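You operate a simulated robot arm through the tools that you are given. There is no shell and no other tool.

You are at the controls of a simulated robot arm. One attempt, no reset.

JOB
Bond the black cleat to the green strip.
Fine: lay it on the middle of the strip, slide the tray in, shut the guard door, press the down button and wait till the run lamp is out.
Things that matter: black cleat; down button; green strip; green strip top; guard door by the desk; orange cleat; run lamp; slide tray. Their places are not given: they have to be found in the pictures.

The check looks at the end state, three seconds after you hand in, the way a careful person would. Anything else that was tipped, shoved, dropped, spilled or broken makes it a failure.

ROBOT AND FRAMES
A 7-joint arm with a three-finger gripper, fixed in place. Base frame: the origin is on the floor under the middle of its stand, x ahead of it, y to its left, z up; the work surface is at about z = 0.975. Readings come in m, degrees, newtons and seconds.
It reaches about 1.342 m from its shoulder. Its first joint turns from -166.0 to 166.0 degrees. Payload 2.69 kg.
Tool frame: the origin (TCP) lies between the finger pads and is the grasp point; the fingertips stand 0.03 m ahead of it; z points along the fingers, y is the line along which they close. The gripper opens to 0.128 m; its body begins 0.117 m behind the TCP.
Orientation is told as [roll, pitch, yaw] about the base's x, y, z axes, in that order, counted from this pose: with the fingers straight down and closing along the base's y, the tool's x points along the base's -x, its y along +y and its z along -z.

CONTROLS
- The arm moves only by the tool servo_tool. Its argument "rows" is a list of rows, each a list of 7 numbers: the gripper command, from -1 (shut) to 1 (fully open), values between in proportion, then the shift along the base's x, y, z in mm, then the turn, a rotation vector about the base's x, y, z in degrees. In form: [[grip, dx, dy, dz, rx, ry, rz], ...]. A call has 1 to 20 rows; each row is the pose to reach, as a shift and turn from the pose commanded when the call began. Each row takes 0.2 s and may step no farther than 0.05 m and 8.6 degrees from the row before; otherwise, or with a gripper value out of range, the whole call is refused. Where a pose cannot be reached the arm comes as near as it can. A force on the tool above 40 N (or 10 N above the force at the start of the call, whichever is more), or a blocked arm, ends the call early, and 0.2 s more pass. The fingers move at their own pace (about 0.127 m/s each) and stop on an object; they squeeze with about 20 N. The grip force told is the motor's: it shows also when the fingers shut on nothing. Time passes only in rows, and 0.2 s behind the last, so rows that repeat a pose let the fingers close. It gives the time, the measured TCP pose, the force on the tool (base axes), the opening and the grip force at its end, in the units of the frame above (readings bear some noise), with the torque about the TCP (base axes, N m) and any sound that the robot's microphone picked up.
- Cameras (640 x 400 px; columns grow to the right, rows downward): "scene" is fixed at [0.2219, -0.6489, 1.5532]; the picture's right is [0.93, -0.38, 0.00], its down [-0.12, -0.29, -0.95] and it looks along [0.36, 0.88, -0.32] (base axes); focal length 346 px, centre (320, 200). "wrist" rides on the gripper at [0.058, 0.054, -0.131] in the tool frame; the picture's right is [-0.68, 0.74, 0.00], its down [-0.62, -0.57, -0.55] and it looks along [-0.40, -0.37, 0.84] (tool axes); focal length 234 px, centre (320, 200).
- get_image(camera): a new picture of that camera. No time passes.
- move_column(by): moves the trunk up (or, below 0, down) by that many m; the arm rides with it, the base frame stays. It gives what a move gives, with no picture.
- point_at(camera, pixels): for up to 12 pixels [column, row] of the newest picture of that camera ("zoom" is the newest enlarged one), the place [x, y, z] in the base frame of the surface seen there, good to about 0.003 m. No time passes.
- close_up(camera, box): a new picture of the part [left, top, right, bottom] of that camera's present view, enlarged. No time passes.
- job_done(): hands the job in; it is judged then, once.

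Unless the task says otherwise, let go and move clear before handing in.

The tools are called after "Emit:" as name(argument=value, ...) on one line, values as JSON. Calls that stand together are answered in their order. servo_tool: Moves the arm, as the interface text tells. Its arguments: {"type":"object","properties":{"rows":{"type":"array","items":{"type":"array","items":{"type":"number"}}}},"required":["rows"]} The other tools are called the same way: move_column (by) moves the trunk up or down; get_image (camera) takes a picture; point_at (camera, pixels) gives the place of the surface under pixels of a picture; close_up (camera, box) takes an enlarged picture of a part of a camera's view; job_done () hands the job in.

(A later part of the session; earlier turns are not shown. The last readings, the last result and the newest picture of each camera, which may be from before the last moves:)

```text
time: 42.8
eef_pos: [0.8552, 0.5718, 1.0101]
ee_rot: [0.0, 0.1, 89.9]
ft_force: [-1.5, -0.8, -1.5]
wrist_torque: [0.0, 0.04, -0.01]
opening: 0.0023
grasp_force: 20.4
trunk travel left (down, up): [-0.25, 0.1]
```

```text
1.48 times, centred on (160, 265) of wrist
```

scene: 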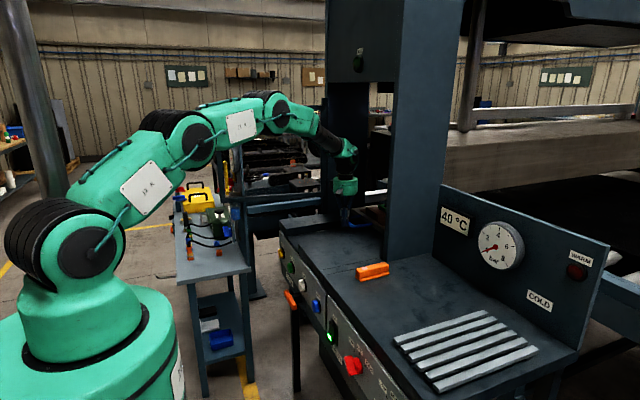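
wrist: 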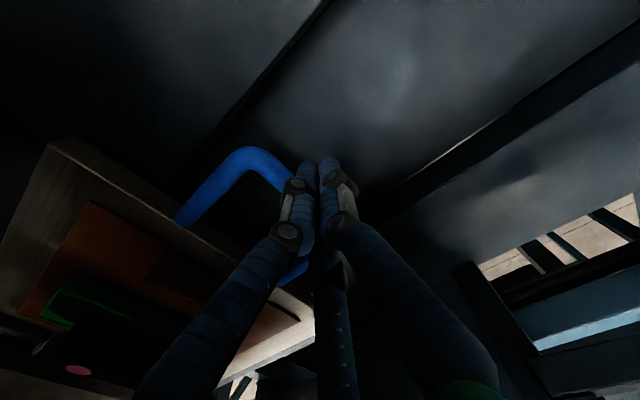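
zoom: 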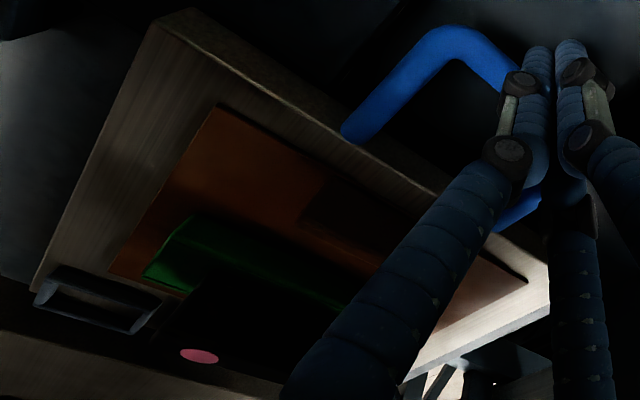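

The ram platen's front face shows at x≈1.04 (scene (385,84)), and the bed runs to about x 1.33. So the tray should go in further, with a front edge around 1.04. I'll continue pushing.

Emit:
servo_tool(rows=[[-1, 2.5, 0, 0, 0, 0, 0], [-1, 5, 0, 0, 0, 0, 0], [-1, 7.5, 0, 0, 0, 0, 0], [-1, 10, 0, 0, 0, 0, 0], [-1, 12.5, 0, 0, 0, 0, 0], [-1, 15, 0, 0, 0, 0, 0], [-1, 17.5, 0, 0, 0, 0, 0], [-1, 20, 0, 0, 0, 0, 0], [-1, 22.5, 0, 0, 0, 0, 0], [-1, 25, 0, 0, 0, 0, 0], [-1, 27.5, 0, 0, 0, 0, 0], [-1, 30, 0, 0, 0, 0, 0], [-1, 32.5, 0, 0, 0, 0, 0], [-1, 35, 0, 0, 0, 0, 0], [-1, 37.5, 0, 0, 0, 0, 0], [-1, 40, 0, 0, 0, 0, 0]])

Emit:
get_image(camera="wrist")

Emit:
point_at(camera="wrist", pixels=[[60, 150], [150, 210], [250, 160], [215, 190], [300, 300]])

Emit:
get_image(camera="scene")

```text
time: 46.2
eef_pos: [0.8949, 0.5709, 1.0085]
ee_rot: [-0.1, 0.0, 89.9]
ft_force: [-1.1, -0.4, -1.0]
wrist_torque: [0.02, -0.02, -0.02]
opening: 0.0022
grasp_force: 19.5
trunk travel left (down, up): [-0.25, 0.1]
```

```text
taken
```

wrist: 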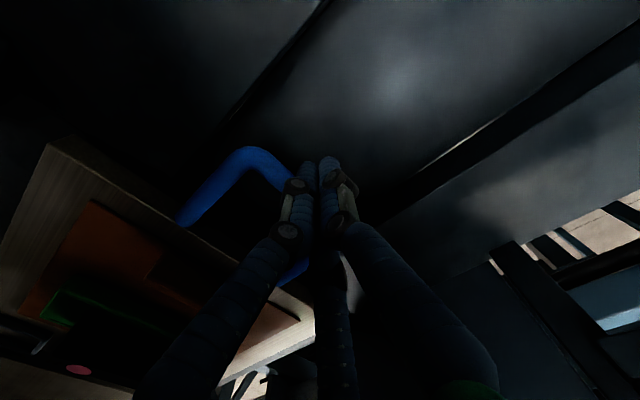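

```text
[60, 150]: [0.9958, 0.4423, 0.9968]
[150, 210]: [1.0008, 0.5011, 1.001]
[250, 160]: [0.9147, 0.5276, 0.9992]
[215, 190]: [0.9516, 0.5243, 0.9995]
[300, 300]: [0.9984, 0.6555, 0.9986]
```

```text
taken
```

scene: 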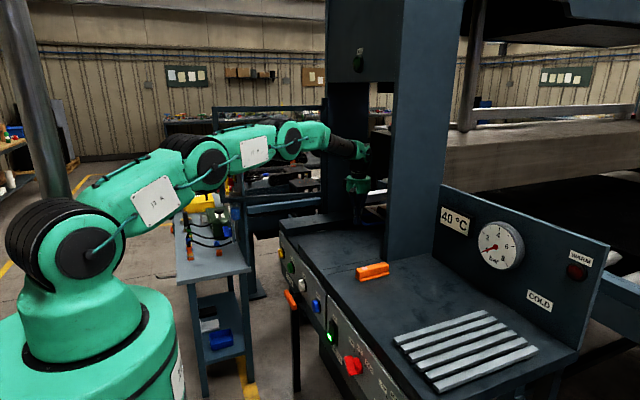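

The tray front is at about 0.998 and still free. I'll continue in 2 mm steps toward the expected stop near 1.04.

Emit:
servo_tool(rows=[[-1, 2, 0, 0, 0, 0, 0], [-1, 4, 0, 0, 0, 0, 0], [-1, 6, 0, 0, 0, 0, 0], [-1, 8, 0, 0, 0, 0, 0], [-1, 10, 0, 0, 0, 0, 0], [-1, 12, 0, 0, 0, 0, 0], [-1, 14, 0, 0, 0, 0, 0], [-1, 16, 0, 0, 0, 0, 0], [-1, 18, 0, 0, 0, 0, 0], [-1, 20, 0, 0, 0, 0, 0], [-1, 22, 0, 0, 0, 0, 0], [-1, 24, 0, 0, 0, 0, 0], [-1, 26, 0, 0, 0, 0, 0], [-1, 28, 0, 0, 0, 0, 0], [-1, 30, 0, 0, 0, 0, 0]])

Emit:
get_image(camera="wrist")

Emit:
point_at(camera="wrist", pixels=[[60, 150], [150, 210], [250, 160], [215, 190], [300, 300]])

Emit:
close_up(camera="wrist", box=[0, 130, 320, 400])

```text
time: 48.0
eef_pos: [0.9048, 0.5739, 1.0081]
ee_rot: [0.3, 0.3, 90.0]
ft_force: [-14.4, -1.3, 3.3]
wrist_torque: [0.0, 0.17, 0.13]
opening: 0.0022
grasp_force: 19.9
trunk travel left (down, up): [-0.25, 0.1]
stopped in row 8: the force on the tool passed its limit at 44 N (the readings are from after the stop); the commanded pose is now the measured one
```

```text
taken
```

wrist: 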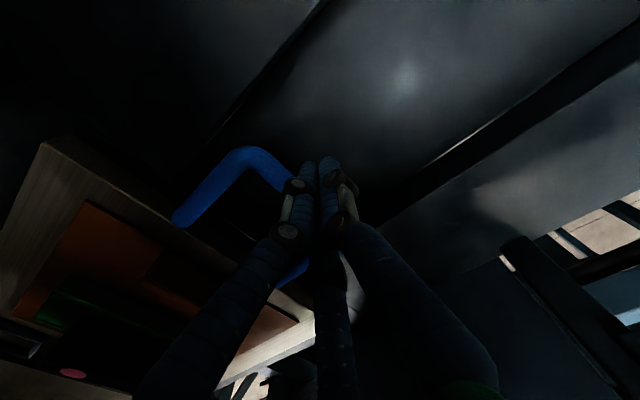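

```text
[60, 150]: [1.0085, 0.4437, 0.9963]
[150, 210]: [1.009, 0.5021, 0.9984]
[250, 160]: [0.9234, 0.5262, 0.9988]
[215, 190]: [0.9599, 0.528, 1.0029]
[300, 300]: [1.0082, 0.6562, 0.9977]
```

```text
1.48 times, centred on (160, 265) of wrist
```

zoom: 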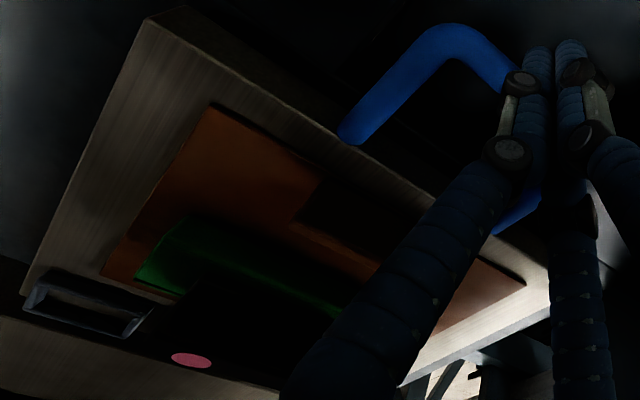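

The push stopped at 44 N with the tray front squarely at x≈1.009 across its width (about 0.395 m travel), so it's against the end stop and the cleat hasn't moved on it. I'll back straight out in −x.

Emit:
servo_tool(rows=[[-1, -4, 0, 0, 0, 0, 0], [-1, -15, 0, 0, 0, 0, 0], [-1, -35, 0, 0, 0, 0, 0], [-1, -60, 0, 0, 0, 0, 0], [-1, -90, 0, 0, 0, 0, 0], [-1, -120, 0, 5, 0, 0, 0], [-1, -155, 0, 15, 0, 0, 0], [-1, -190, 0, 30, 0, 0, 0], [-1, -230, 0, 60, 0, 0, 0], [-1, -270, 0, 90, 0, 0, 0], [-1, -310, 0, 120, 0, 0, 0]])

Emit:
get_image(camera="scene")

Emit:
get_image(camera="wrist")

```text
time: 50.4
eef_pos: [0.5972, 0.5712, 1.1281]
ee_rot: [0.5, 0.1, 89.9]
ft_force: [-0.4, 0.1, -0.6]
wrist_torque: [-0.01, 0.01, 0.01]
opening: 0.0024
grasp_force: 20.2
trunk travel left (down, up): [-0.25, 0.1]
```

```text
taken
```

scene: 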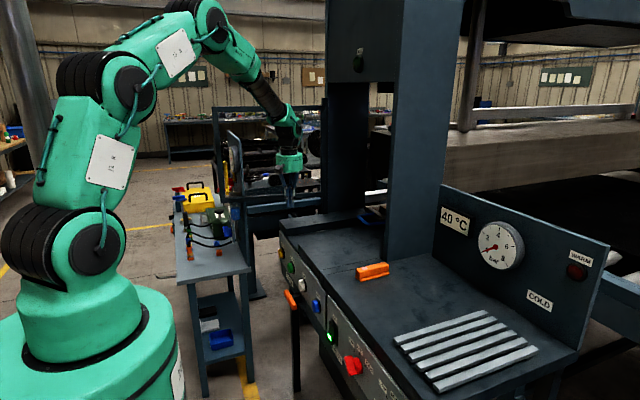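

```text
taken
```

wrist: 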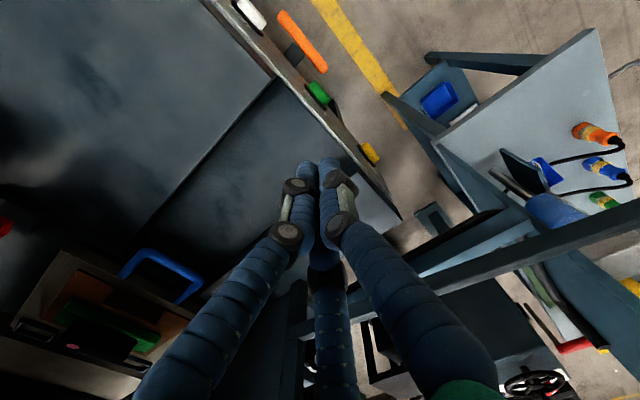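

The tray is fully inside, with only the handle visible. I'll inspect the cleat on the tray once more, and measure the door and the objects behind it (panel board at scene (235,135)) before reaching over the door.

Emit:
close_up(camera="wrist", box=[0, 200, 240, 400])

Emit:
close_up(camera="scene", box=[200, 90, 340, 220])

Emit:
point_at(camera="scene", pixels=[[229, 132], [240, 140], [230, 140], [236, 160], [214, 107], [219, 106], [216, 112], [322, 106], [326, 104], [228, 178], [240, 180], [330, 150]])

Emit:
point_at(camera="wrist", pixels=[[500, 270], [580, 235], [630, 220], [550, 205], [415, 280], [300, 320], [530, 240], [460, 270], [73, 346], [165, 260], [300, 55], [285, 20]])

```text
2.00 times, centred on (120, 300) of wrist
```

zoom: 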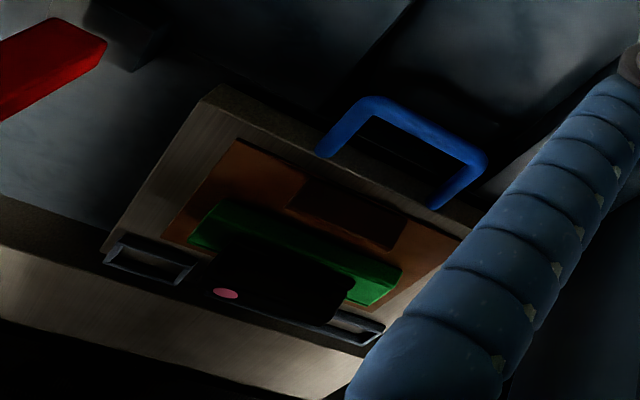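

```text
3.08 times, centred on (270, 155) of scene
```

zoom: 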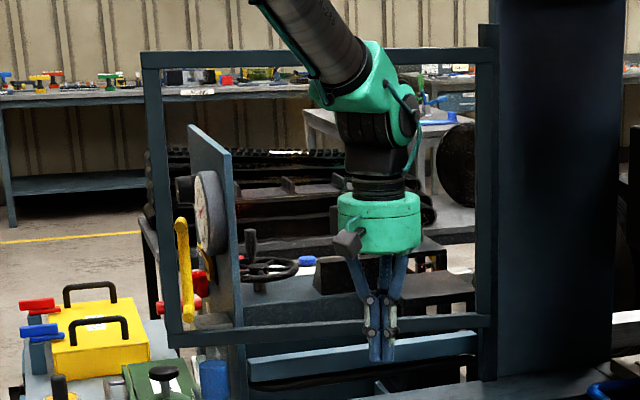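

```text
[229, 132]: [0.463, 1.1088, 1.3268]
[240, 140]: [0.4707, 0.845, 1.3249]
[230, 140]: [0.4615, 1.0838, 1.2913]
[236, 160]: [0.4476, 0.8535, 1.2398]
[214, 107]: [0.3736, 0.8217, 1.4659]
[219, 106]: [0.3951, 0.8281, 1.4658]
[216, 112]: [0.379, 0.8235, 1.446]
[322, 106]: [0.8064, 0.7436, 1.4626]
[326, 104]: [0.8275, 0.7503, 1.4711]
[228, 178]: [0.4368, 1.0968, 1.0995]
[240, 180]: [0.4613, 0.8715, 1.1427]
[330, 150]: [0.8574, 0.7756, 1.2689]
```

```text
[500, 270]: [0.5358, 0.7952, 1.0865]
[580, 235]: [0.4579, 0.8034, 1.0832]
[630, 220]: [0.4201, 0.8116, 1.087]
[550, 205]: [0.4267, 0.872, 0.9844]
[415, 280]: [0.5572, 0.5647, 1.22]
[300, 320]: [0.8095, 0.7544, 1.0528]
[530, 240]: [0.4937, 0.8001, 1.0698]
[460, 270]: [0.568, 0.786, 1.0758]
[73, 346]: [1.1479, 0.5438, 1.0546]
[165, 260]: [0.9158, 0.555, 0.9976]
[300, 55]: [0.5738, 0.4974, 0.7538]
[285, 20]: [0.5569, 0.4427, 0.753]
```

The cleat still sits on the strip inside the press. The board behind the door tops out at z≈1.33 and the door's top bar is at z 1.44–1.466. I'll raise the trunk, then reach over the door's top bar and push from its +y side.

Emit:
move_column(by=0.1)

Emit:
servo_tool(rows=[[-1, -20, -5, 40, 0, 0, 0], [-1, -40, -10, 85, 0, 0, 0], [-1, -60, -15, 130, 0, 0, 0], [-1, -80, -20, 175, 0, 0, 0], [-1, -100, -20, 220, 0, 0, 0], [-1, -115, -20, 265, 0, 0, 0], [-1, -125, -15, 300, 0, 0, 0]])

Emit:
get_image(camera="scene")

```text
time: 51.7
eef_pos: [0.598, 0.5724, 1.2256]
ee_rot: [0.4, 0.1, 90.1]
ft_force: [-0.4, 0.0, 0.6]
wrist_torque: [0.01, 0.03, 0.0]
opening: 0.0023
grasp_force: 19.8
trunk travel left (down, up): [-0.35, 0.0]
```

```text
time: 53.3
eef_pos: [0.4715, 0.5579, 1.5268]
ee_rot: [0.4, 0.3, 90.0]
ft_force: [-0.2, -0.2, 0.0]
wrist_torque: [0.0, -0.03, 0.0]
opening: 0.0022
grasp_force: 19.7
trunk travel left (down, up): [-0.35, 0.0]
```

```text
taken
```

scene: 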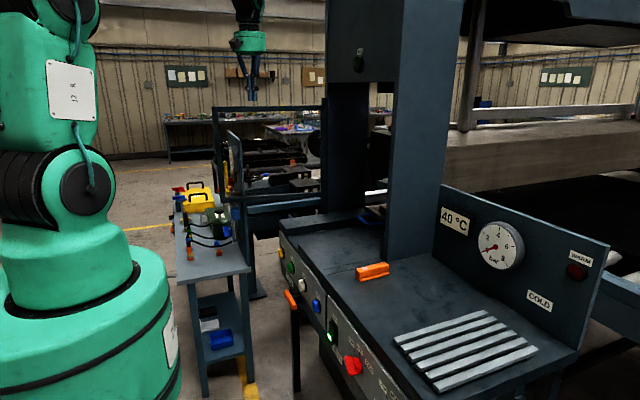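

The gripper is high at z 1.527 with its tips at 1.497, above the door top at 1.466. I'll cross over the door to its +y side.

Emit:
servo_tool(rows=[[-1, 0, 30, 4, 0, 0, 0], [-1, 0, 70, 8, 0, 0, 0], [-1, 0, 110, 8, 0, 0, 0], [-1, 0, 150, 8, 0, 0, 0], [-1, 0, 190, 8, 0, 0, 0], [-1, 0, 230, 8, 0, 0, 0], [-1, 0, 270, 8, 0, 0, 0], [-1, 0, 310, 8, 0, 0, 0], [-1, 0, 342, 8, 0, 0, 0]])

Emit:
get_image(camera="scene")

Emit:
get_image(camera="wrist")

```text
time: 55.3
eef_pos: [0.4631, 0.8845, 1.5225]
ee_rot: [0.5, 0.4, 89.9]
ft_force: [-0.9, -1.1, -1.4]
wrist_torque: [-0.08, -0.05, 0.01]
opening: 0.0021
grasp_force: 19.6
out of reach, approached as far as the arm can: row 9
trunk travel left (down, up): [-0.35, 0.0]
```

```text
taken
```

scene: 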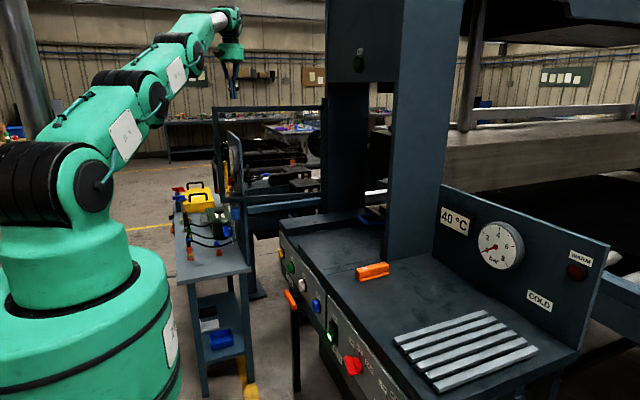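

```text
taken
```

wrist: 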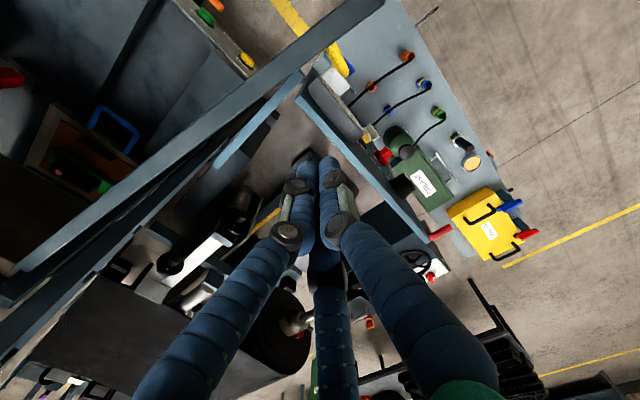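

The gripper is on the far side of the door (the top bar runs from wrist (15,265) to (380,0)) and the arm is near full stretch. I'll lower so the fingertips drop behind the top bar, staying above the board at z 1.33.

Emit:
servo_tool(rows=[[-1, 0, -2, -25, 0, 0, 0], [-1, 0, -4, -50, 0, 0, 0], [-1, 0, -6, -75, 0, 0, 0], [-1, 0, -6, -88, 0, 0, 0], [-1, 0, -6, -88, 0, 0, 0]])

Emit:
close_up(camera="scene", box=[190, 30, 290, 130])

Emit:
get_image(camera="wrist")

```text
time: 56.5
eef_pos: [0.4629, 0.8742, 1.4407]
ee_rot: [0.3, 0.1, 90.1]
ft_force: [-0.6, 0.3, 0.6]
wrist_torque: [0.07, 0.01, 0.03]
opening: 0.0025
grasp_force: 20.4
trunk travel left (down, up): [-0.35, 0.0]
```

```text
4.00 times, centred on (240, 80) of scene
```

zoom: 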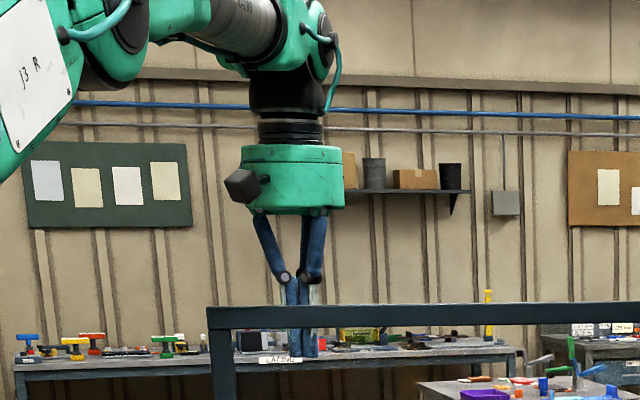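

```text
taken
```

wrist: 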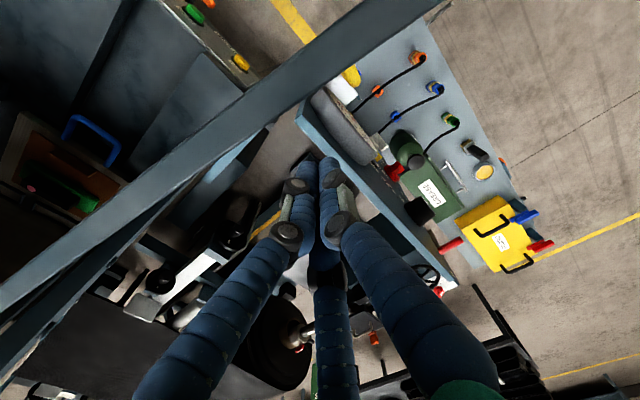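

The fingers are behind the top bar at TCP (0.463, 0.874, 1.441). I'll measure the bar and my finger tips in this view.

Emit:
point_at(camera="wrist", pixels=[[250, 120], [262, 140], [240, 110], [225, 160], [350, 30], [100, 235], [318, 165], [300, 160], [345, 50], [420, 10], [352, 75], [40, 310]])

```text
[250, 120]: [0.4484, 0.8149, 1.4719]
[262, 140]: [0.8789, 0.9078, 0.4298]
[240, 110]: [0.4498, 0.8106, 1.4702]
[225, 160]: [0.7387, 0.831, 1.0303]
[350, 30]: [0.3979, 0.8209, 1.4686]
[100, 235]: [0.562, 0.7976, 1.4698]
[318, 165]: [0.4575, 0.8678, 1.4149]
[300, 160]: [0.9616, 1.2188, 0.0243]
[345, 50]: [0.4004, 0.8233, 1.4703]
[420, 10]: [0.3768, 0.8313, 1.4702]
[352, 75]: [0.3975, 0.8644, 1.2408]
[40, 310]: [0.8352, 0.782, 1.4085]
```

The bar's top face is at z 1.470 and its +y side is about 3 cm from my fingers. I'll start swinging the door with a slow arc about the hinge (≈0.82, 0.757).

Emit:
servo_tool(rows=[[-1, 0, -12, 0, 0, 0, 0], [-1, 0, -24, 0, 0, 0, 0], [-1, 0, -34, 0, 0, 0, 0], [-1, 1, -44, 0, 0, 0, 0], [-1, 1, -56, 0, 0, 0, 0], [-1, -1, -72, 0, 0, 0, 0], [-1, -3, -87, 0, 0, 0, 0], [-1, -4, -103, 0, 0, 0, 0]])

Emit:
get_image(camera="scene")

Emit:
get_image(camera="wrist")

```text
time: 58.3
eef_pos: [0.4603, 0.7727, 1.4392]
ee_rot: [0.4, 0.1, 90.0]
ft_force: [-0.8, -0.1, 0.5]
wrist_torque: [0.03, 0.01, 0.0]
opening: 0.0023
grasp_force: 20.1
trunk travel left (down, up): [-0.35, 0.0]
```

```text
taken
```

scene: 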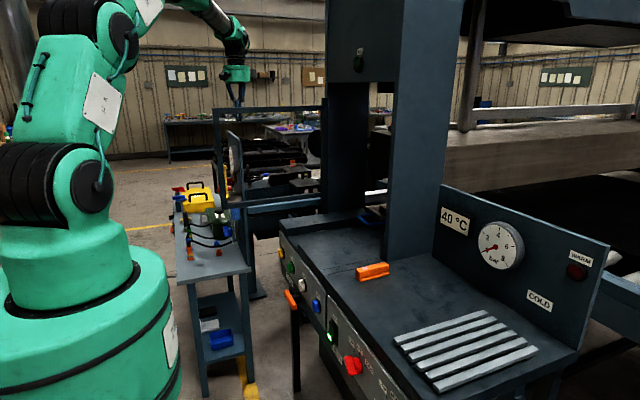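

```text
taken
```

wrist: 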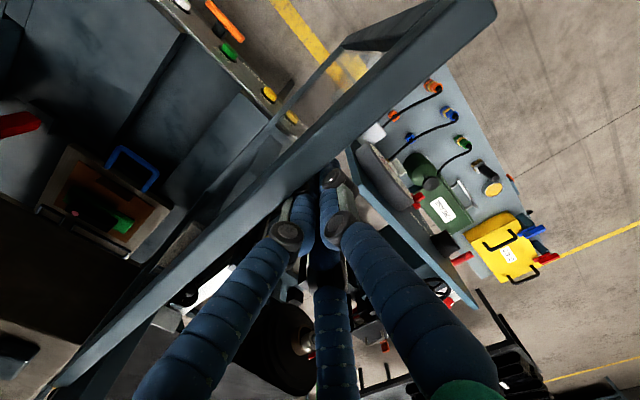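

The door is swinging with negligible force; its free end now shows at wrist (490,10). I'll continue the arc.

Emit:
servo_tool(rows=[[-1, 0, -16, 0, 0, 0, 0], [-1, 0.5, -31.5, 0, 0, 0, 0], [-1, 1.3, -47.5, 0, 0, 0, 0], [-1, 3, -63.5, 0, 0, 0, 0], [-1, 5.5, -79, 0, 0, 0, 0], [-1, 9, -94.5, 0, 0, 0, 0], [-1, 12.4, -109.5, 0, 0, 0, 0], [-1, 17, -124.5, 0, 0, 0, 0], [-1, 22, -139.5, 0, 0, 0, 0], [-1, 28, -154, 0, 0, 0, 0], [-1, 34, -168.5, 0, 0, 0, 0]])

Emit:
get_image(camera="scene")

Emit:
get_image(camera="wrist")

```text
time: 60.7
eef_pos: [0.4965, 0.6031, 1.4392]
ee_rot: [0.4, 0.1, 89.9]
ft_force: [0.8, 0.0, 0.0]
wrist_torque: [0.03, 0.01, 0.0]
opening: 0.002
grasp_force: 19.9
trunk travel left (down, up): [-0.35, 0.0]
```

```text
taken
```

scene: 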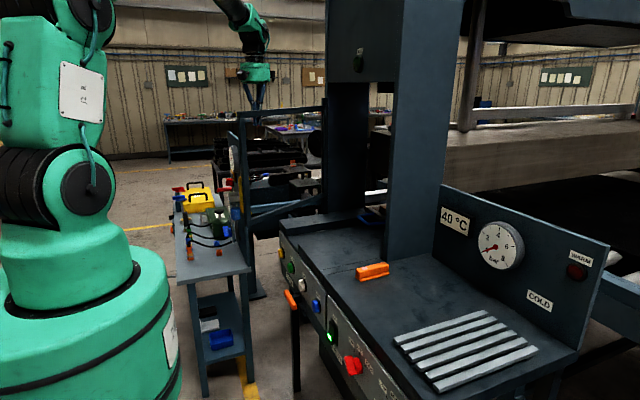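

```text
taken
```

wrist: 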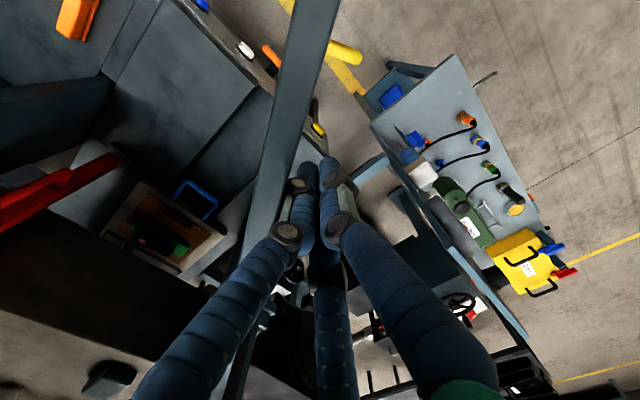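

The door is following and is now about halfway to 210°. I'll continue the arc while tilting the tool back so the gripper body will clear the press head at the end.

Emit:
servo_tool(rows=[[-1, 7, -14, 0, 0, 0, 0], [-1, 15, -28, 0, 0, -1, 0], [-1, 23, -41.5, 0, 0, -3, 0], [-1, 32, -54.5, 0, 0, -5, 0], [-1, 41, -67, 0, 0, -7.5, 0], [-1, 51, -79.5, 0, 0, -10, 0], [-1, 62, -91, 0, 0, -12.5, 0], [-1, 72.5, -102.5, 0, 0, -15, 0], [-1, 84, -113, 0, 0, -17.5, 0], [-1, 96, -123.5, 0, 0, -20, 0], [-1, 108, -133.5, 0, 0, -22.5, 0], [-1, 121, -143, 0, 0, -25, 0]])

Emit:
get_image(camera="scene")

Emit:
get_image(camera="wrist")

```text
time: 63.3
eef_pos: [0.616, 0.4627, 1.442]
ee_rot: [-24.6, 0.1, 90.0]
ft_force: [-0.8, -0.3, 0.4]
wrist_torque: [-0.01, -0.01, -0.02]
opening: 0.0022
grasp_force: 20.0
trunk travel left (down, up): [-0.35, 0.0]
```

```text
taken
```

scene: 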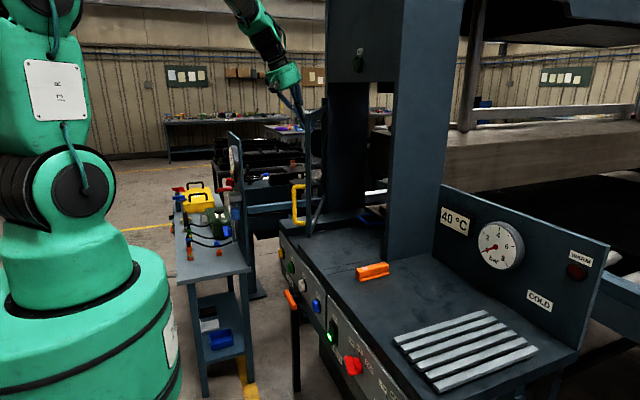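

```text
taken
```

wrist: 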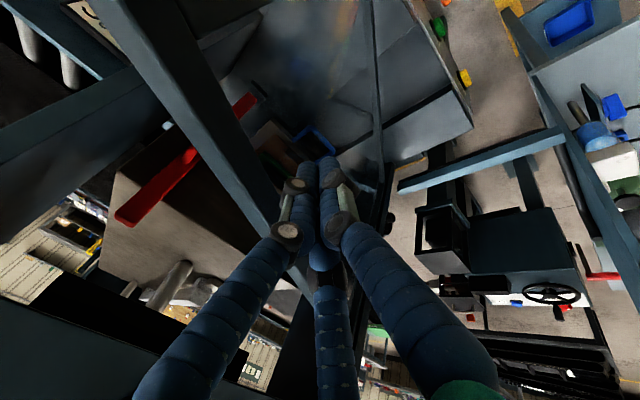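

The door is around 240°, with the yellow handle now visible at scene (298,205). I'll continue toward closing.

Emit:
servo_tool(rows=[[-1, 13, -8.5, 0, 0, 0, 0], [-1, 26.5, -17, 0, 0, 0, 0], [-1, 40.5, -24, 0, 0, 0, 0], [-1, 54.5, -31, 0, 0, 0, 0], [-1, 69, -37, 0, 0, 0, 0], [-1, 83.5, -43, 0, 0, 0, 0], [-1, 99, -48, 0, 0, 0, 0], [-1, 114, -52.5, 0, 0, 0, 0]])

Emit:
get_image(camera="scene")

Emit:
get_image(camera="wrist")

```text
time: 65.1
eef_pos: [0.7297, 0.4077, 1.4411]
ee_rot: [-24.6, 0.1, 89.8]
ft_force: [0.4, -0.5, 0.2]
wrist_torque: [0.01, 0.04, 0.0]
opening: 0.0023
grasp_force: 20.4
trunk travel left (down, up): [-0.35, 0.0]
```

```text
taken
```

scene: 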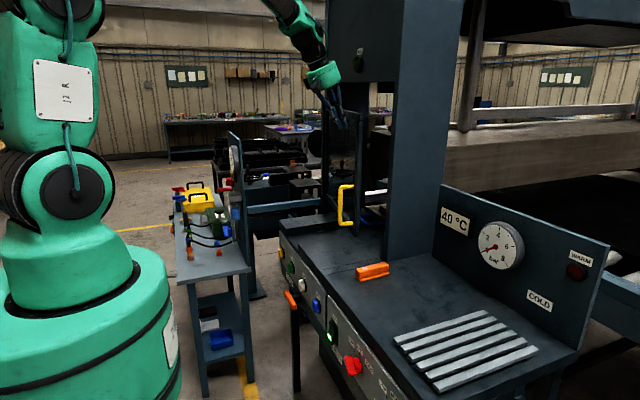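

```text
taken
```

wrist: 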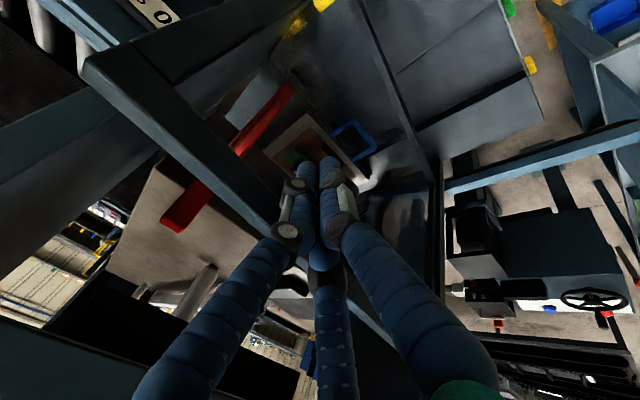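

The door is nearly shut. I'll measure its current angle and the gap to the column.

Emit:
close_up(camera="scene", box=[310, 80, 410, 250])

Emit:
point_at(camera="scene", pixels=[[359, 150], [359, 200], [358, 230], [362, 120], [340, 205], [352, 187], [350, 222], [386, 200], [388, 235], [322, 130], [345, 215], [390, 110]])

Emit:
point_at(camera="wrist", pixels=[[95, 70], [180, 140], [240, 190], [130, 60], [265, 225], [120, 110], [100, 110], [60, 140], [150, 170], [215, 100], [355, 10], [300, 60]])

```text
2.35 times, centred on (360, 165) of scene
```

zoom: 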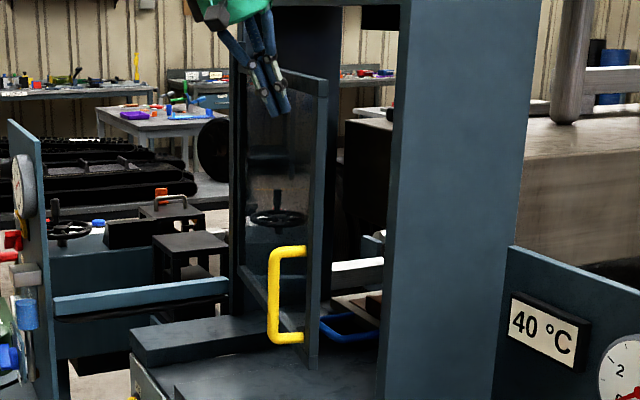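

```text
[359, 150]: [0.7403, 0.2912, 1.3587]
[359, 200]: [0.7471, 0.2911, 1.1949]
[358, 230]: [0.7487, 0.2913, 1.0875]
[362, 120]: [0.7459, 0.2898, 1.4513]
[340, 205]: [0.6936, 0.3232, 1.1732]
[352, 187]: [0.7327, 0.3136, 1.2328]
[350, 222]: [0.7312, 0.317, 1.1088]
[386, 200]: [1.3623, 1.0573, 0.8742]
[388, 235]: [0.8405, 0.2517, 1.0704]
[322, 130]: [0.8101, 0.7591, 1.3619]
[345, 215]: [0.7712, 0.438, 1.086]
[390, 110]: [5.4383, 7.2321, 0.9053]
```

```text
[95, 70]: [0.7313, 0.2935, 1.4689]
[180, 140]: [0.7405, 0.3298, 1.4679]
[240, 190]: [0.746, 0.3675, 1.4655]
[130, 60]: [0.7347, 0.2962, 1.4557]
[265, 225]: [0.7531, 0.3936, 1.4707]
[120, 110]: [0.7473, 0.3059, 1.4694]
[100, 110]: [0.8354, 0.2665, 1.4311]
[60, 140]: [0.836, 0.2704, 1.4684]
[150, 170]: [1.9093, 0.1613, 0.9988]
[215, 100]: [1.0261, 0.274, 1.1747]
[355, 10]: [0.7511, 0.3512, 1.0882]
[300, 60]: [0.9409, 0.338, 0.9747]
```

The door's free end is at (0.745, 0.292), about 9° from closed against the column face at x≈0.838. I'll keep pushing, slower, until it meets the stop.

Emit:
servo_tool(rows=[[-1, 9, -2, 0, 0, 0, 0], [-1, 18, -4, 0, 0, 0, 0], [-1, 27, -6, 0, 0, 0, 0], [-1, 35, -7.5, 0, 0, 0, 0], [-1, 42, -8.5, 0, 0, 0, 0], [-1, 47, -9, 0, 0, 0, 0], [-1, 51, -9.5, 0, 0, 0, 0], [-1, 54, -10, 0, 0, 0, 0], [-1, 57, -10.2, 0, 0, 0, 0], [-1, 60, -10.4, 0, 0, 0, 0]])

Emit:
get_image(camera="wrist")

Emit:
close_up(camera="scene", box=[310, 60, 410, 250])

```text
time: 67.3
eef_pos: [0.7902, 0.3988, 1.44]
ee_rot: [-24.6, 0.1, 89.9]
ft_force: [0.1, -0.5, -0.3]
wrist_torque: [-0.02, 0.01, 0.0]
opening: 0.0023
grasp_force: 20.0
trunk travel left (down, up): [-0.35, 0.0]
```

```text
taken
```

wrist: 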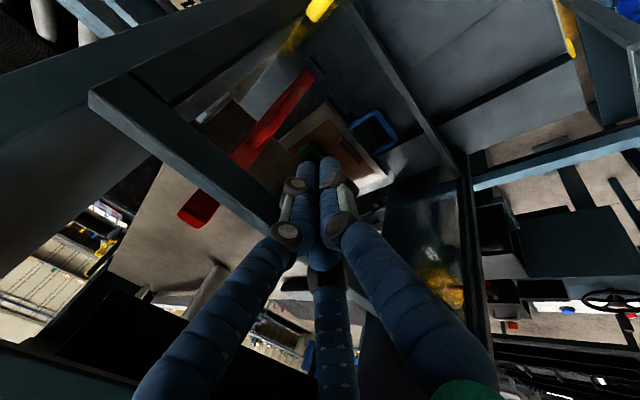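

```text
2.11 times, centred on (360, 155) of scene
```

zoom: 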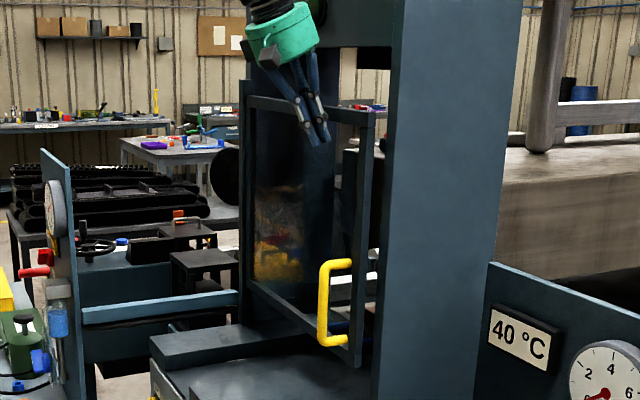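

The door is nearly shut; I'll measure the remaining gap at its free edge.

Emit:
point_at(camera="scene", pixels=[[380, 178], [381, 160], [379, 200], [383, 130], [378, 220], [388, 178], [386, 220], [368, 218], [330, 110], [388, 130], [345, 100], [325, 150]])

Emit:
point_at(camera="wrist", pixels=[[105, 100], [180, 150], [240, 195], [60, 110], [130, 75], [200, 90], [100, 80], [350, 20], [390, 70], [440, 150], [460, 250], [140, 120]])

```text
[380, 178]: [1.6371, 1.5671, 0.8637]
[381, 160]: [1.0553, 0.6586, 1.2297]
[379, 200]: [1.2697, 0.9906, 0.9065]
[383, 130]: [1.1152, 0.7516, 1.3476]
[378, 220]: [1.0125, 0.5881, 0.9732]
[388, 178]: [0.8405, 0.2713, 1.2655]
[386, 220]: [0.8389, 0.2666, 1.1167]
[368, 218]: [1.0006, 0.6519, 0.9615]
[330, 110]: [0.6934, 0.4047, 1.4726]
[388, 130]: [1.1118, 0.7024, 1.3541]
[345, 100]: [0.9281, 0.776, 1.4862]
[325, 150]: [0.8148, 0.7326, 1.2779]
```

```text
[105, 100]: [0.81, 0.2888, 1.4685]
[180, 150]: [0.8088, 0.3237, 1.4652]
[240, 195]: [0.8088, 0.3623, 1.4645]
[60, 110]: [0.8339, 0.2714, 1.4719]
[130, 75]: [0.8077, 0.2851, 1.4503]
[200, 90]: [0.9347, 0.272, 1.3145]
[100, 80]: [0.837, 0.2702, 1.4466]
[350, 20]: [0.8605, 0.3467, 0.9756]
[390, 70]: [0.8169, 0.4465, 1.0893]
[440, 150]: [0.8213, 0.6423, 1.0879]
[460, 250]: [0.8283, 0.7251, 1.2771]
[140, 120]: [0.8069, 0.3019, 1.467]
```

The door is at about 267°, with roughly 2–3 cm left at the free edge. I'll push the rest gently until it meets the stop.

Emit:
servo_tool(rows=[[-1, 3, 0, 0, 0, 0, 0], [-1, 6, 0, 0, 0, 0, 0], [-1, 9, 0, 0, 0, 0, 0], [-1, 12, 0, 0, 0, 0, 0], [-1, 15, 0, 0, 0, 0, 0], [-1, 18, 0, 0, 0, 0, 0], [-1, 20, 0, 0, 0, 0, 0], [-1, 22, 0, 0, 0, 0, 0], [-1, 24, 0, 0, 0, 0, 0]])

Emit:
get_image(camera="wrist")

Emit:
close_up(camera="scene", box=[310, 60, 410, 250])

```text
time: 68.4
eef_pos: [0.7941, 0.3993, 1.4395]
ee_rot: [-24.4, 0.2, 89.9]
ft_force: [-25.1, -4.4, 9.6]
wrist_torque: [0.13, 0.28, -0.11]
opening: 0.0022
grasp_force: 19.8
trunk travel left (down, up): [-0.35, 0.0]
stopped in row 5: the force on the tool passed its limit at 43 N (the readings are from after the stop); the commanded pose is now the measured one
```

```text
taken
```

wrist: 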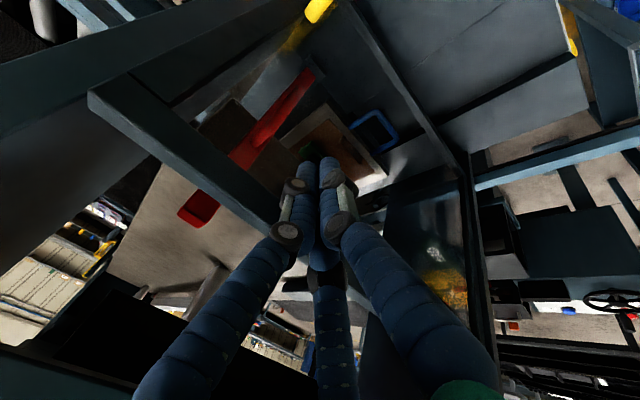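

```text
2.11 times, centred on (360, 155) of scene
```

zoom: 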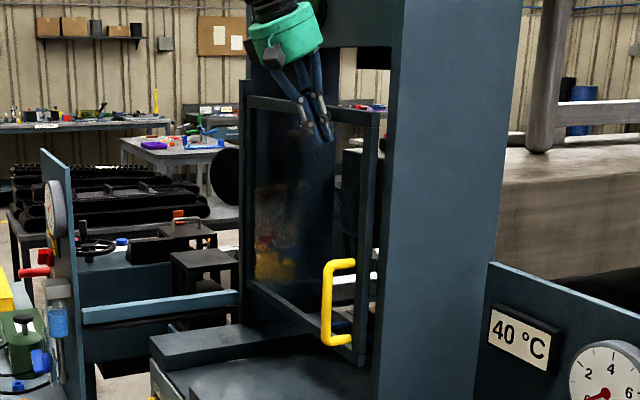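

The push stopped at 43 N. I'll measure whether the door is flush now.

Emit:
point_at(camera="wrist", pixels=[[100, 100], [180, 152], [240, 195], [60, 110], [95, 80], [390, 70], [440, 150], [462, 250], [140, 125], [125, 85], [150, 130], [260, 225]])

Emit:
close_up(camera="scene", box=[355, 90, 405, 240])

Emit:
close_up(camera="wrist", box=[40, 40, 300, 260])

```text
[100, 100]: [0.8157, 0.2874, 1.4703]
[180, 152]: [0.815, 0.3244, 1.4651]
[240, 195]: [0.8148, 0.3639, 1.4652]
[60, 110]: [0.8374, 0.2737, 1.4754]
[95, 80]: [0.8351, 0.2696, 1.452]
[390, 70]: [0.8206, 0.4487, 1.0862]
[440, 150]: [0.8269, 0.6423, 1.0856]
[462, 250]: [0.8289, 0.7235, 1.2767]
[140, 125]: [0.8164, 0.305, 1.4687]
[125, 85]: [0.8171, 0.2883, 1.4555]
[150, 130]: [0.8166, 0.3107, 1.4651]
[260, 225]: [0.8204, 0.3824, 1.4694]
```

```text
2.67 times, centred on (380, 165) of scene
```

zoom: 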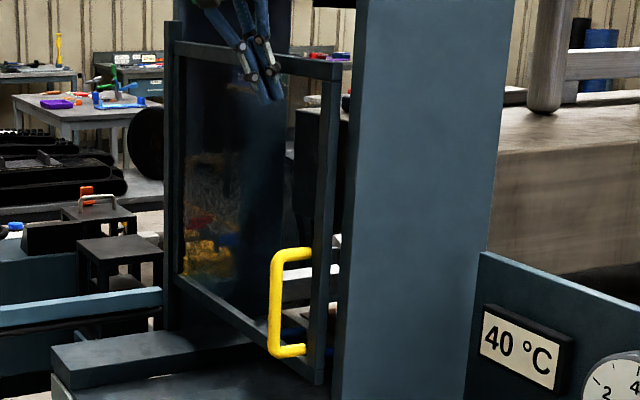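

```text
1.82 times, centred on (170, 150) of wrist
```

zoom: 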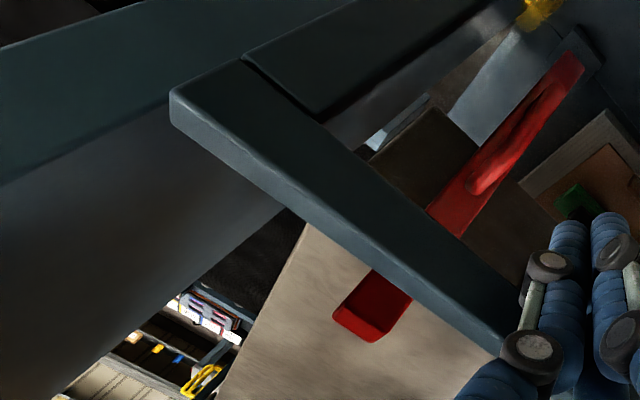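

The push is holding against something firm. I'll sample across the door's top bar and the column face to judge whether the door is parallel and flush.

Emit:
point_at(camera="zoom", pixels=[[240, 160], [250, 150], [265, 140], [280, 125], [295, 110], [400, 270], [415, 255], [430, 240], [445, 225], [120, 130], [300, 60], [200, 100]])

Emit:
close_up(camera="scene", box=[360, 160, 400, 240])

Emit:
point_at(camera="zoom", pixels=[[285, 200], [300, 200], [315, 200], [330, 200], [350, 200], [370, 200], [400, 200], [300, 330], [320, 330], [340, 330], [370, 330], [275, 150]])

```text
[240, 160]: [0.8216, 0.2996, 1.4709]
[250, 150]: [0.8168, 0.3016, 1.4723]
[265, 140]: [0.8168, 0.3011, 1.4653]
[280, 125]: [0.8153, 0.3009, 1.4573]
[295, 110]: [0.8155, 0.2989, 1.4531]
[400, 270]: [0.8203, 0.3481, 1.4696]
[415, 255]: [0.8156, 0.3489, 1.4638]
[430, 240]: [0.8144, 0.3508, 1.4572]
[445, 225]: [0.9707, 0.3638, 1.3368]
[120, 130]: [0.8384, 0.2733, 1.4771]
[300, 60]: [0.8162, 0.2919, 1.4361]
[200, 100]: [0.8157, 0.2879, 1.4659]
```

```text
5.00 times, centred on (380, 200) of scene
```

zoom: 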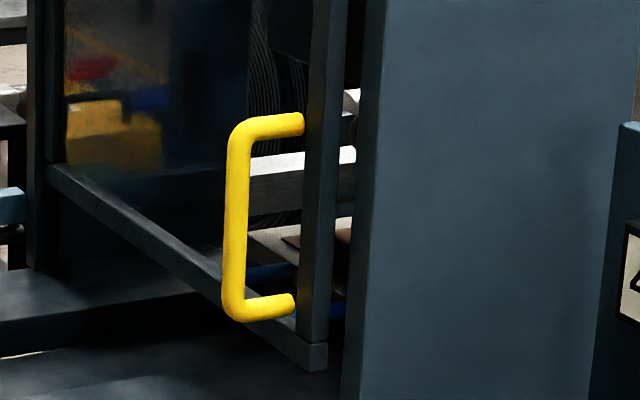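

```text
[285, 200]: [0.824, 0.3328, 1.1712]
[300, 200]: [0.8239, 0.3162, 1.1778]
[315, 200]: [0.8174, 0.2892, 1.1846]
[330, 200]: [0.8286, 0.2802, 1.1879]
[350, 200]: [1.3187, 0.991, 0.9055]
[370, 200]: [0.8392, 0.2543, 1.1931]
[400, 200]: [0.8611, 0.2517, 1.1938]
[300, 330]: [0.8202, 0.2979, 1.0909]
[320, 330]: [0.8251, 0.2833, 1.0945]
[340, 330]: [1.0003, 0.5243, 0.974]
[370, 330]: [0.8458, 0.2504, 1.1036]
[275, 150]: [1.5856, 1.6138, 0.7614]
```

The door's outer face is at x≈0.816 at the free end, with its end edge reaching about 0.83 against the column at 0.839. I'll check the outer face along the bottom bar for parallelism.

Emit:
point_at(camera="zoom", pixels=[[70, 190], [100, 210], [130, 235], [160, 255], [190, 275], [220, 300], [285, 345], [310, 358], [40, 150], [320, 355], [325, 300], [333, 260]])

```text
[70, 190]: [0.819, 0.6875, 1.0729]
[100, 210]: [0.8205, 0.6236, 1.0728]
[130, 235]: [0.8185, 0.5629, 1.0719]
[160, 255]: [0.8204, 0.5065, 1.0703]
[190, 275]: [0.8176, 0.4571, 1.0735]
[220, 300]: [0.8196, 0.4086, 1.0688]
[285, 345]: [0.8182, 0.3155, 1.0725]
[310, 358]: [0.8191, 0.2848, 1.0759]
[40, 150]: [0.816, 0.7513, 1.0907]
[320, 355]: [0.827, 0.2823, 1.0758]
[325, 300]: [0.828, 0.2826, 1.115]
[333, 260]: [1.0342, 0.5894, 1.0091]
```

The bottom bar's outer face is at x≈0.819 along its whole length, so the door is parallel and fully shut. I'll back off in −x and check that it stays closed.

Emit:
servo_tool(rows=[[-1, -4, 0, 0, 0, 0, 0], [-1, -14, 0, 0, 0, 0, 0], [-1, -30, 0, 0, 0, 0, 0], [-1, -55, 0, 0, 0, 0, 0], [-1, -85, 0, 0, 0, 0, 0], [-1, -120, 10, 0, 0, 0, 0], [-1, -160, 20, 0, 0, 0, 0], [-1, -200, 35, 0, 0, 0, 0]])

Emit:
get_image(camera="scene")

Emit:
close_up(camera="scene", box=[310, 60, 410, 250])

Emit:
point_at(camera="scene", pixels=[[330, 198], [342, 207], [354, 215], [366, 223], [376, 231], [381, 226], [333, 107], [379, 232], [379, 200], [372, 115], [355, 110], [382, 180]])

```text
time: 70.2
eef_pos: [0.5971, 0.4356, 1.4372]
ee_rot: [-24.3, 0.2, 90.0]
ft_force: [-0.4, -0.1, -0.5]
wrist_torque: [0.01, 0.01, 0.0]
opening: 0.0023
grasp_force: 20.0
trunk travel left (down, up): [-0.35, 0.0]
```

```text
taken
```

scene: 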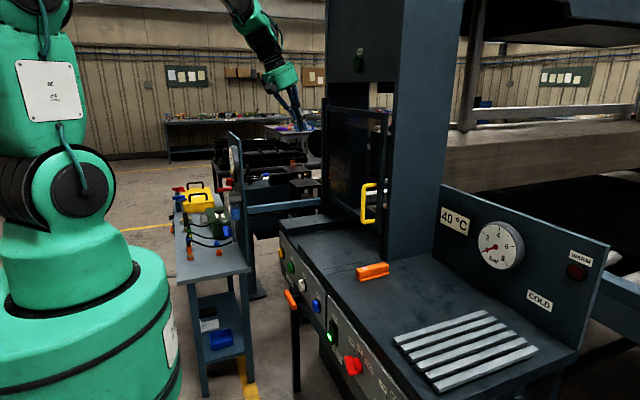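

```text
2.11 times, centred on (360, 155) of scene
```

zoom: 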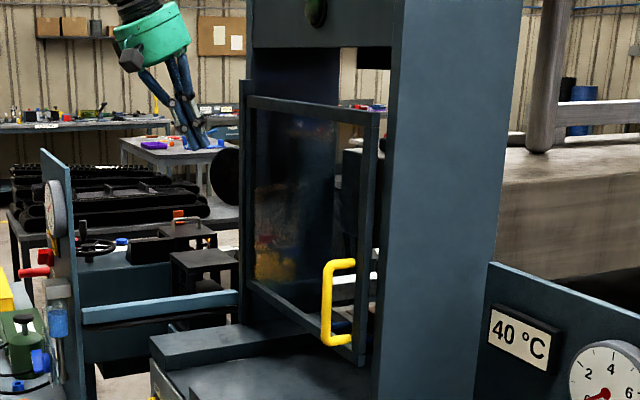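

```text
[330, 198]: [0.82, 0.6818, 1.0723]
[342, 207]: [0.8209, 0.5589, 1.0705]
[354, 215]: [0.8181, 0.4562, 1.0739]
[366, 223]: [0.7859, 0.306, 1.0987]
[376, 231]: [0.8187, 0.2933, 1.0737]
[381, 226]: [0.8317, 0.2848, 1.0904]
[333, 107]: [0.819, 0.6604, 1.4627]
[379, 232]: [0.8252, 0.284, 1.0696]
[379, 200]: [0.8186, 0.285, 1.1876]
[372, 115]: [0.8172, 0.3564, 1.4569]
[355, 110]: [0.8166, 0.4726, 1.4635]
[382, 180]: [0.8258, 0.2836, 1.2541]
```

The door stays shut. Next I'll turn the tool to point horizontally (+x) and move in front of the panel at the DOWN button's y, still above it, before lowering the trunk.

Emit:
servo_tool(rows=[[-1, -30, 5, -10, 0, 0, 0], [-1, -60, 15, -40, 0, -8, 0], [-1, -85, 27, -75, 0, -16, 0], [-1, -110, 40, -110, 0, -24, 0], [-1, -130, 55, -145, 0, -32, 0], [-1, -150, 70, -180, 0, -40, 0], [-1, -170, 83, -215, 0, -48, 0], [-1, -185, 95, -245, 0, -56, 0], [-1, -197, 107, -270, 0, -62, 0], [-1, -197, 107, -287, 0, -65.6, 0]])

Emit:
get_image(camera="scene")

Emit:
get_image(camera="wrist")

```text
time: 72.4
eef_pos: [0.402, 0.5428, 1.1498]
ee_rot: [-90.0, 0.0, 89.8]
ft_force: [-0.5, 0.6, -0.3]
wrist_torque: [0.02, 0.0, -0.08]
opening: 0.0024
grasp_force: 19.9
trunk travel left (down, up): [-0.35, 0.0]
```

```text
taken
```

scene: 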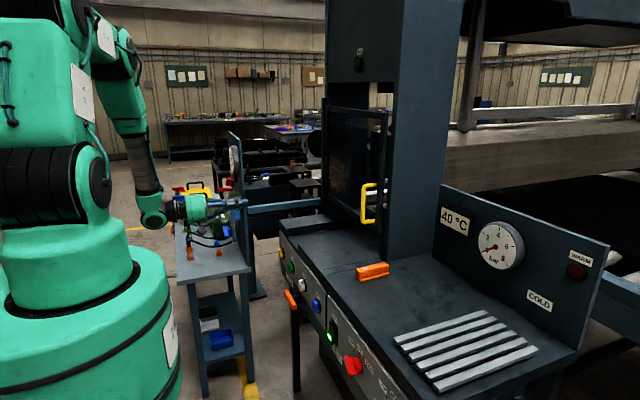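

```text
taken
```

wrist: 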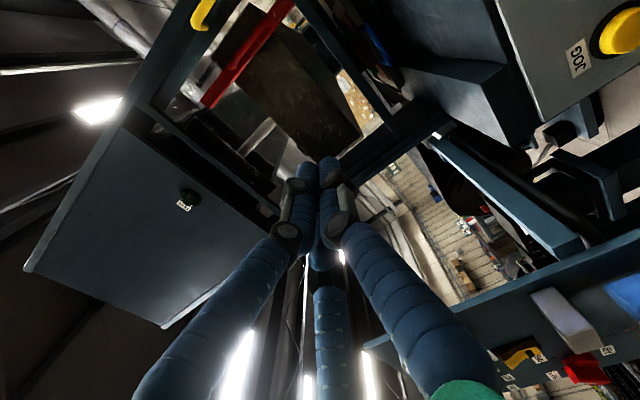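

The tool points straight along +x at (0.402, 0.543, 1.15). I'll re-measure the DOWN button and the lever near it before lowering the trunk.

Emit:
close_up(camera="scene", box=[270, 245, 310, 305])

Emit:
point_at(camera="zoom", pixels=[[285, 155], [275, 155], [300, 150], [285, 130], [285, 180], [310, 160], [340, 175], [300, 120], [260, 335], [300, 390], [345, 250], [230, 250]])

```text
6.67 times, centred on (290, 275) of scene
```

zoom: 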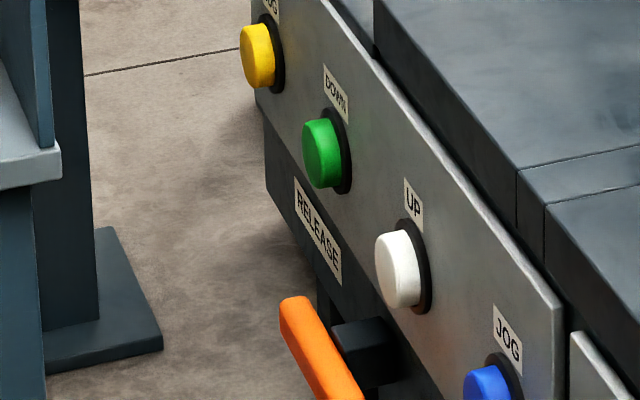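

```text
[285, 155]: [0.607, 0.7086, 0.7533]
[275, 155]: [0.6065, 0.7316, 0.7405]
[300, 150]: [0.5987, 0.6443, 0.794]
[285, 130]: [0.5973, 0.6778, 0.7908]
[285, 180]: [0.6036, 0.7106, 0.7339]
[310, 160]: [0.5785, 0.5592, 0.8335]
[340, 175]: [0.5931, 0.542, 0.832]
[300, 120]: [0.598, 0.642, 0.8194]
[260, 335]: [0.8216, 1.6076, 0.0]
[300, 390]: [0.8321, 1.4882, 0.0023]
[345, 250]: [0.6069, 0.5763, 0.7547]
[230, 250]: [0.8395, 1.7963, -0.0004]
```

Emit:
point_at(camera="zoom", pixels=[[318, 153], [308, 150], [325, 150], [318, 128], [318, 180], [335, 150], [347, 160], [340, 115], [300, 310], [330, 370], [350, 350], [390, 340]])

```text
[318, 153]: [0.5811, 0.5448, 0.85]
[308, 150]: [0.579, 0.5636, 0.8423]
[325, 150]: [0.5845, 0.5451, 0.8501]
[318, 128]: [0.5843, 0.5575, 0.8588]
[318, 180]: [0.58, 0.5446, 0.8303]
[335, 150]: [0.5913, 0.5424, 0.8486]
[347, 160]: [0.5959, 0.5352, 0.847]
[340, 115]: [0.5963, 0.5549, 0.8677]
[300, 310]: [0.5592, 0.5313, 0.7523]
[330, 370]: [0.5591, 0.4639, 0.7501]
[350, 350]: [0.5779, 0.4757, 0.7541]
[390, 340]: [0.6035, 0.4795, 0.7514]
```

The DOWN button's face is at about x 0.58, y 0.555, z 0.846, and the lever is well below at z 0.75. I'll lower the trunk 0.30 m to bring the fingers to button height, still 10 cm in front of it.

Emit:
move_column(by=-0.3)

Emit:
get_image(camera="scene")

Emit:
get_image(camera="wrist")

```text
time: 75.4
eef_pos: [0.4011, 0.5412, 0.8495]
ee_rot: [-89.9, 0.0, 89.9]
ft_force: [0.0, 0.1, 0.2]
wrist_torque: [0.01, -0.02, 0.01]
opening: 0.002
grasp_force: 19.9
trunk travel left (down, up): [-0.05, 0.3]
```

```text
taken
```

scene: 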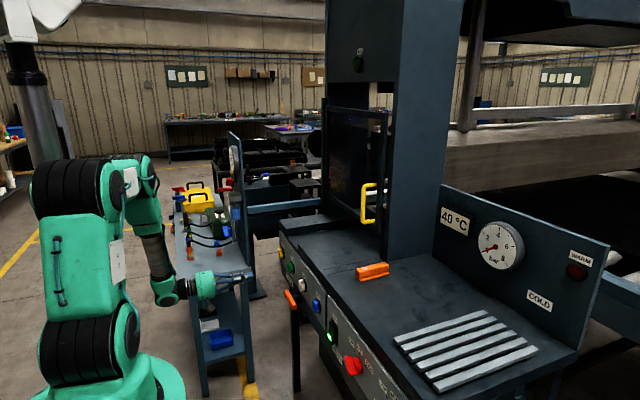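

```text
taken
```

wrist: 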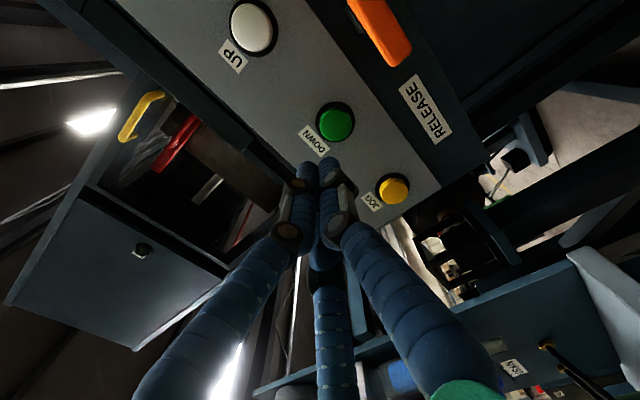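

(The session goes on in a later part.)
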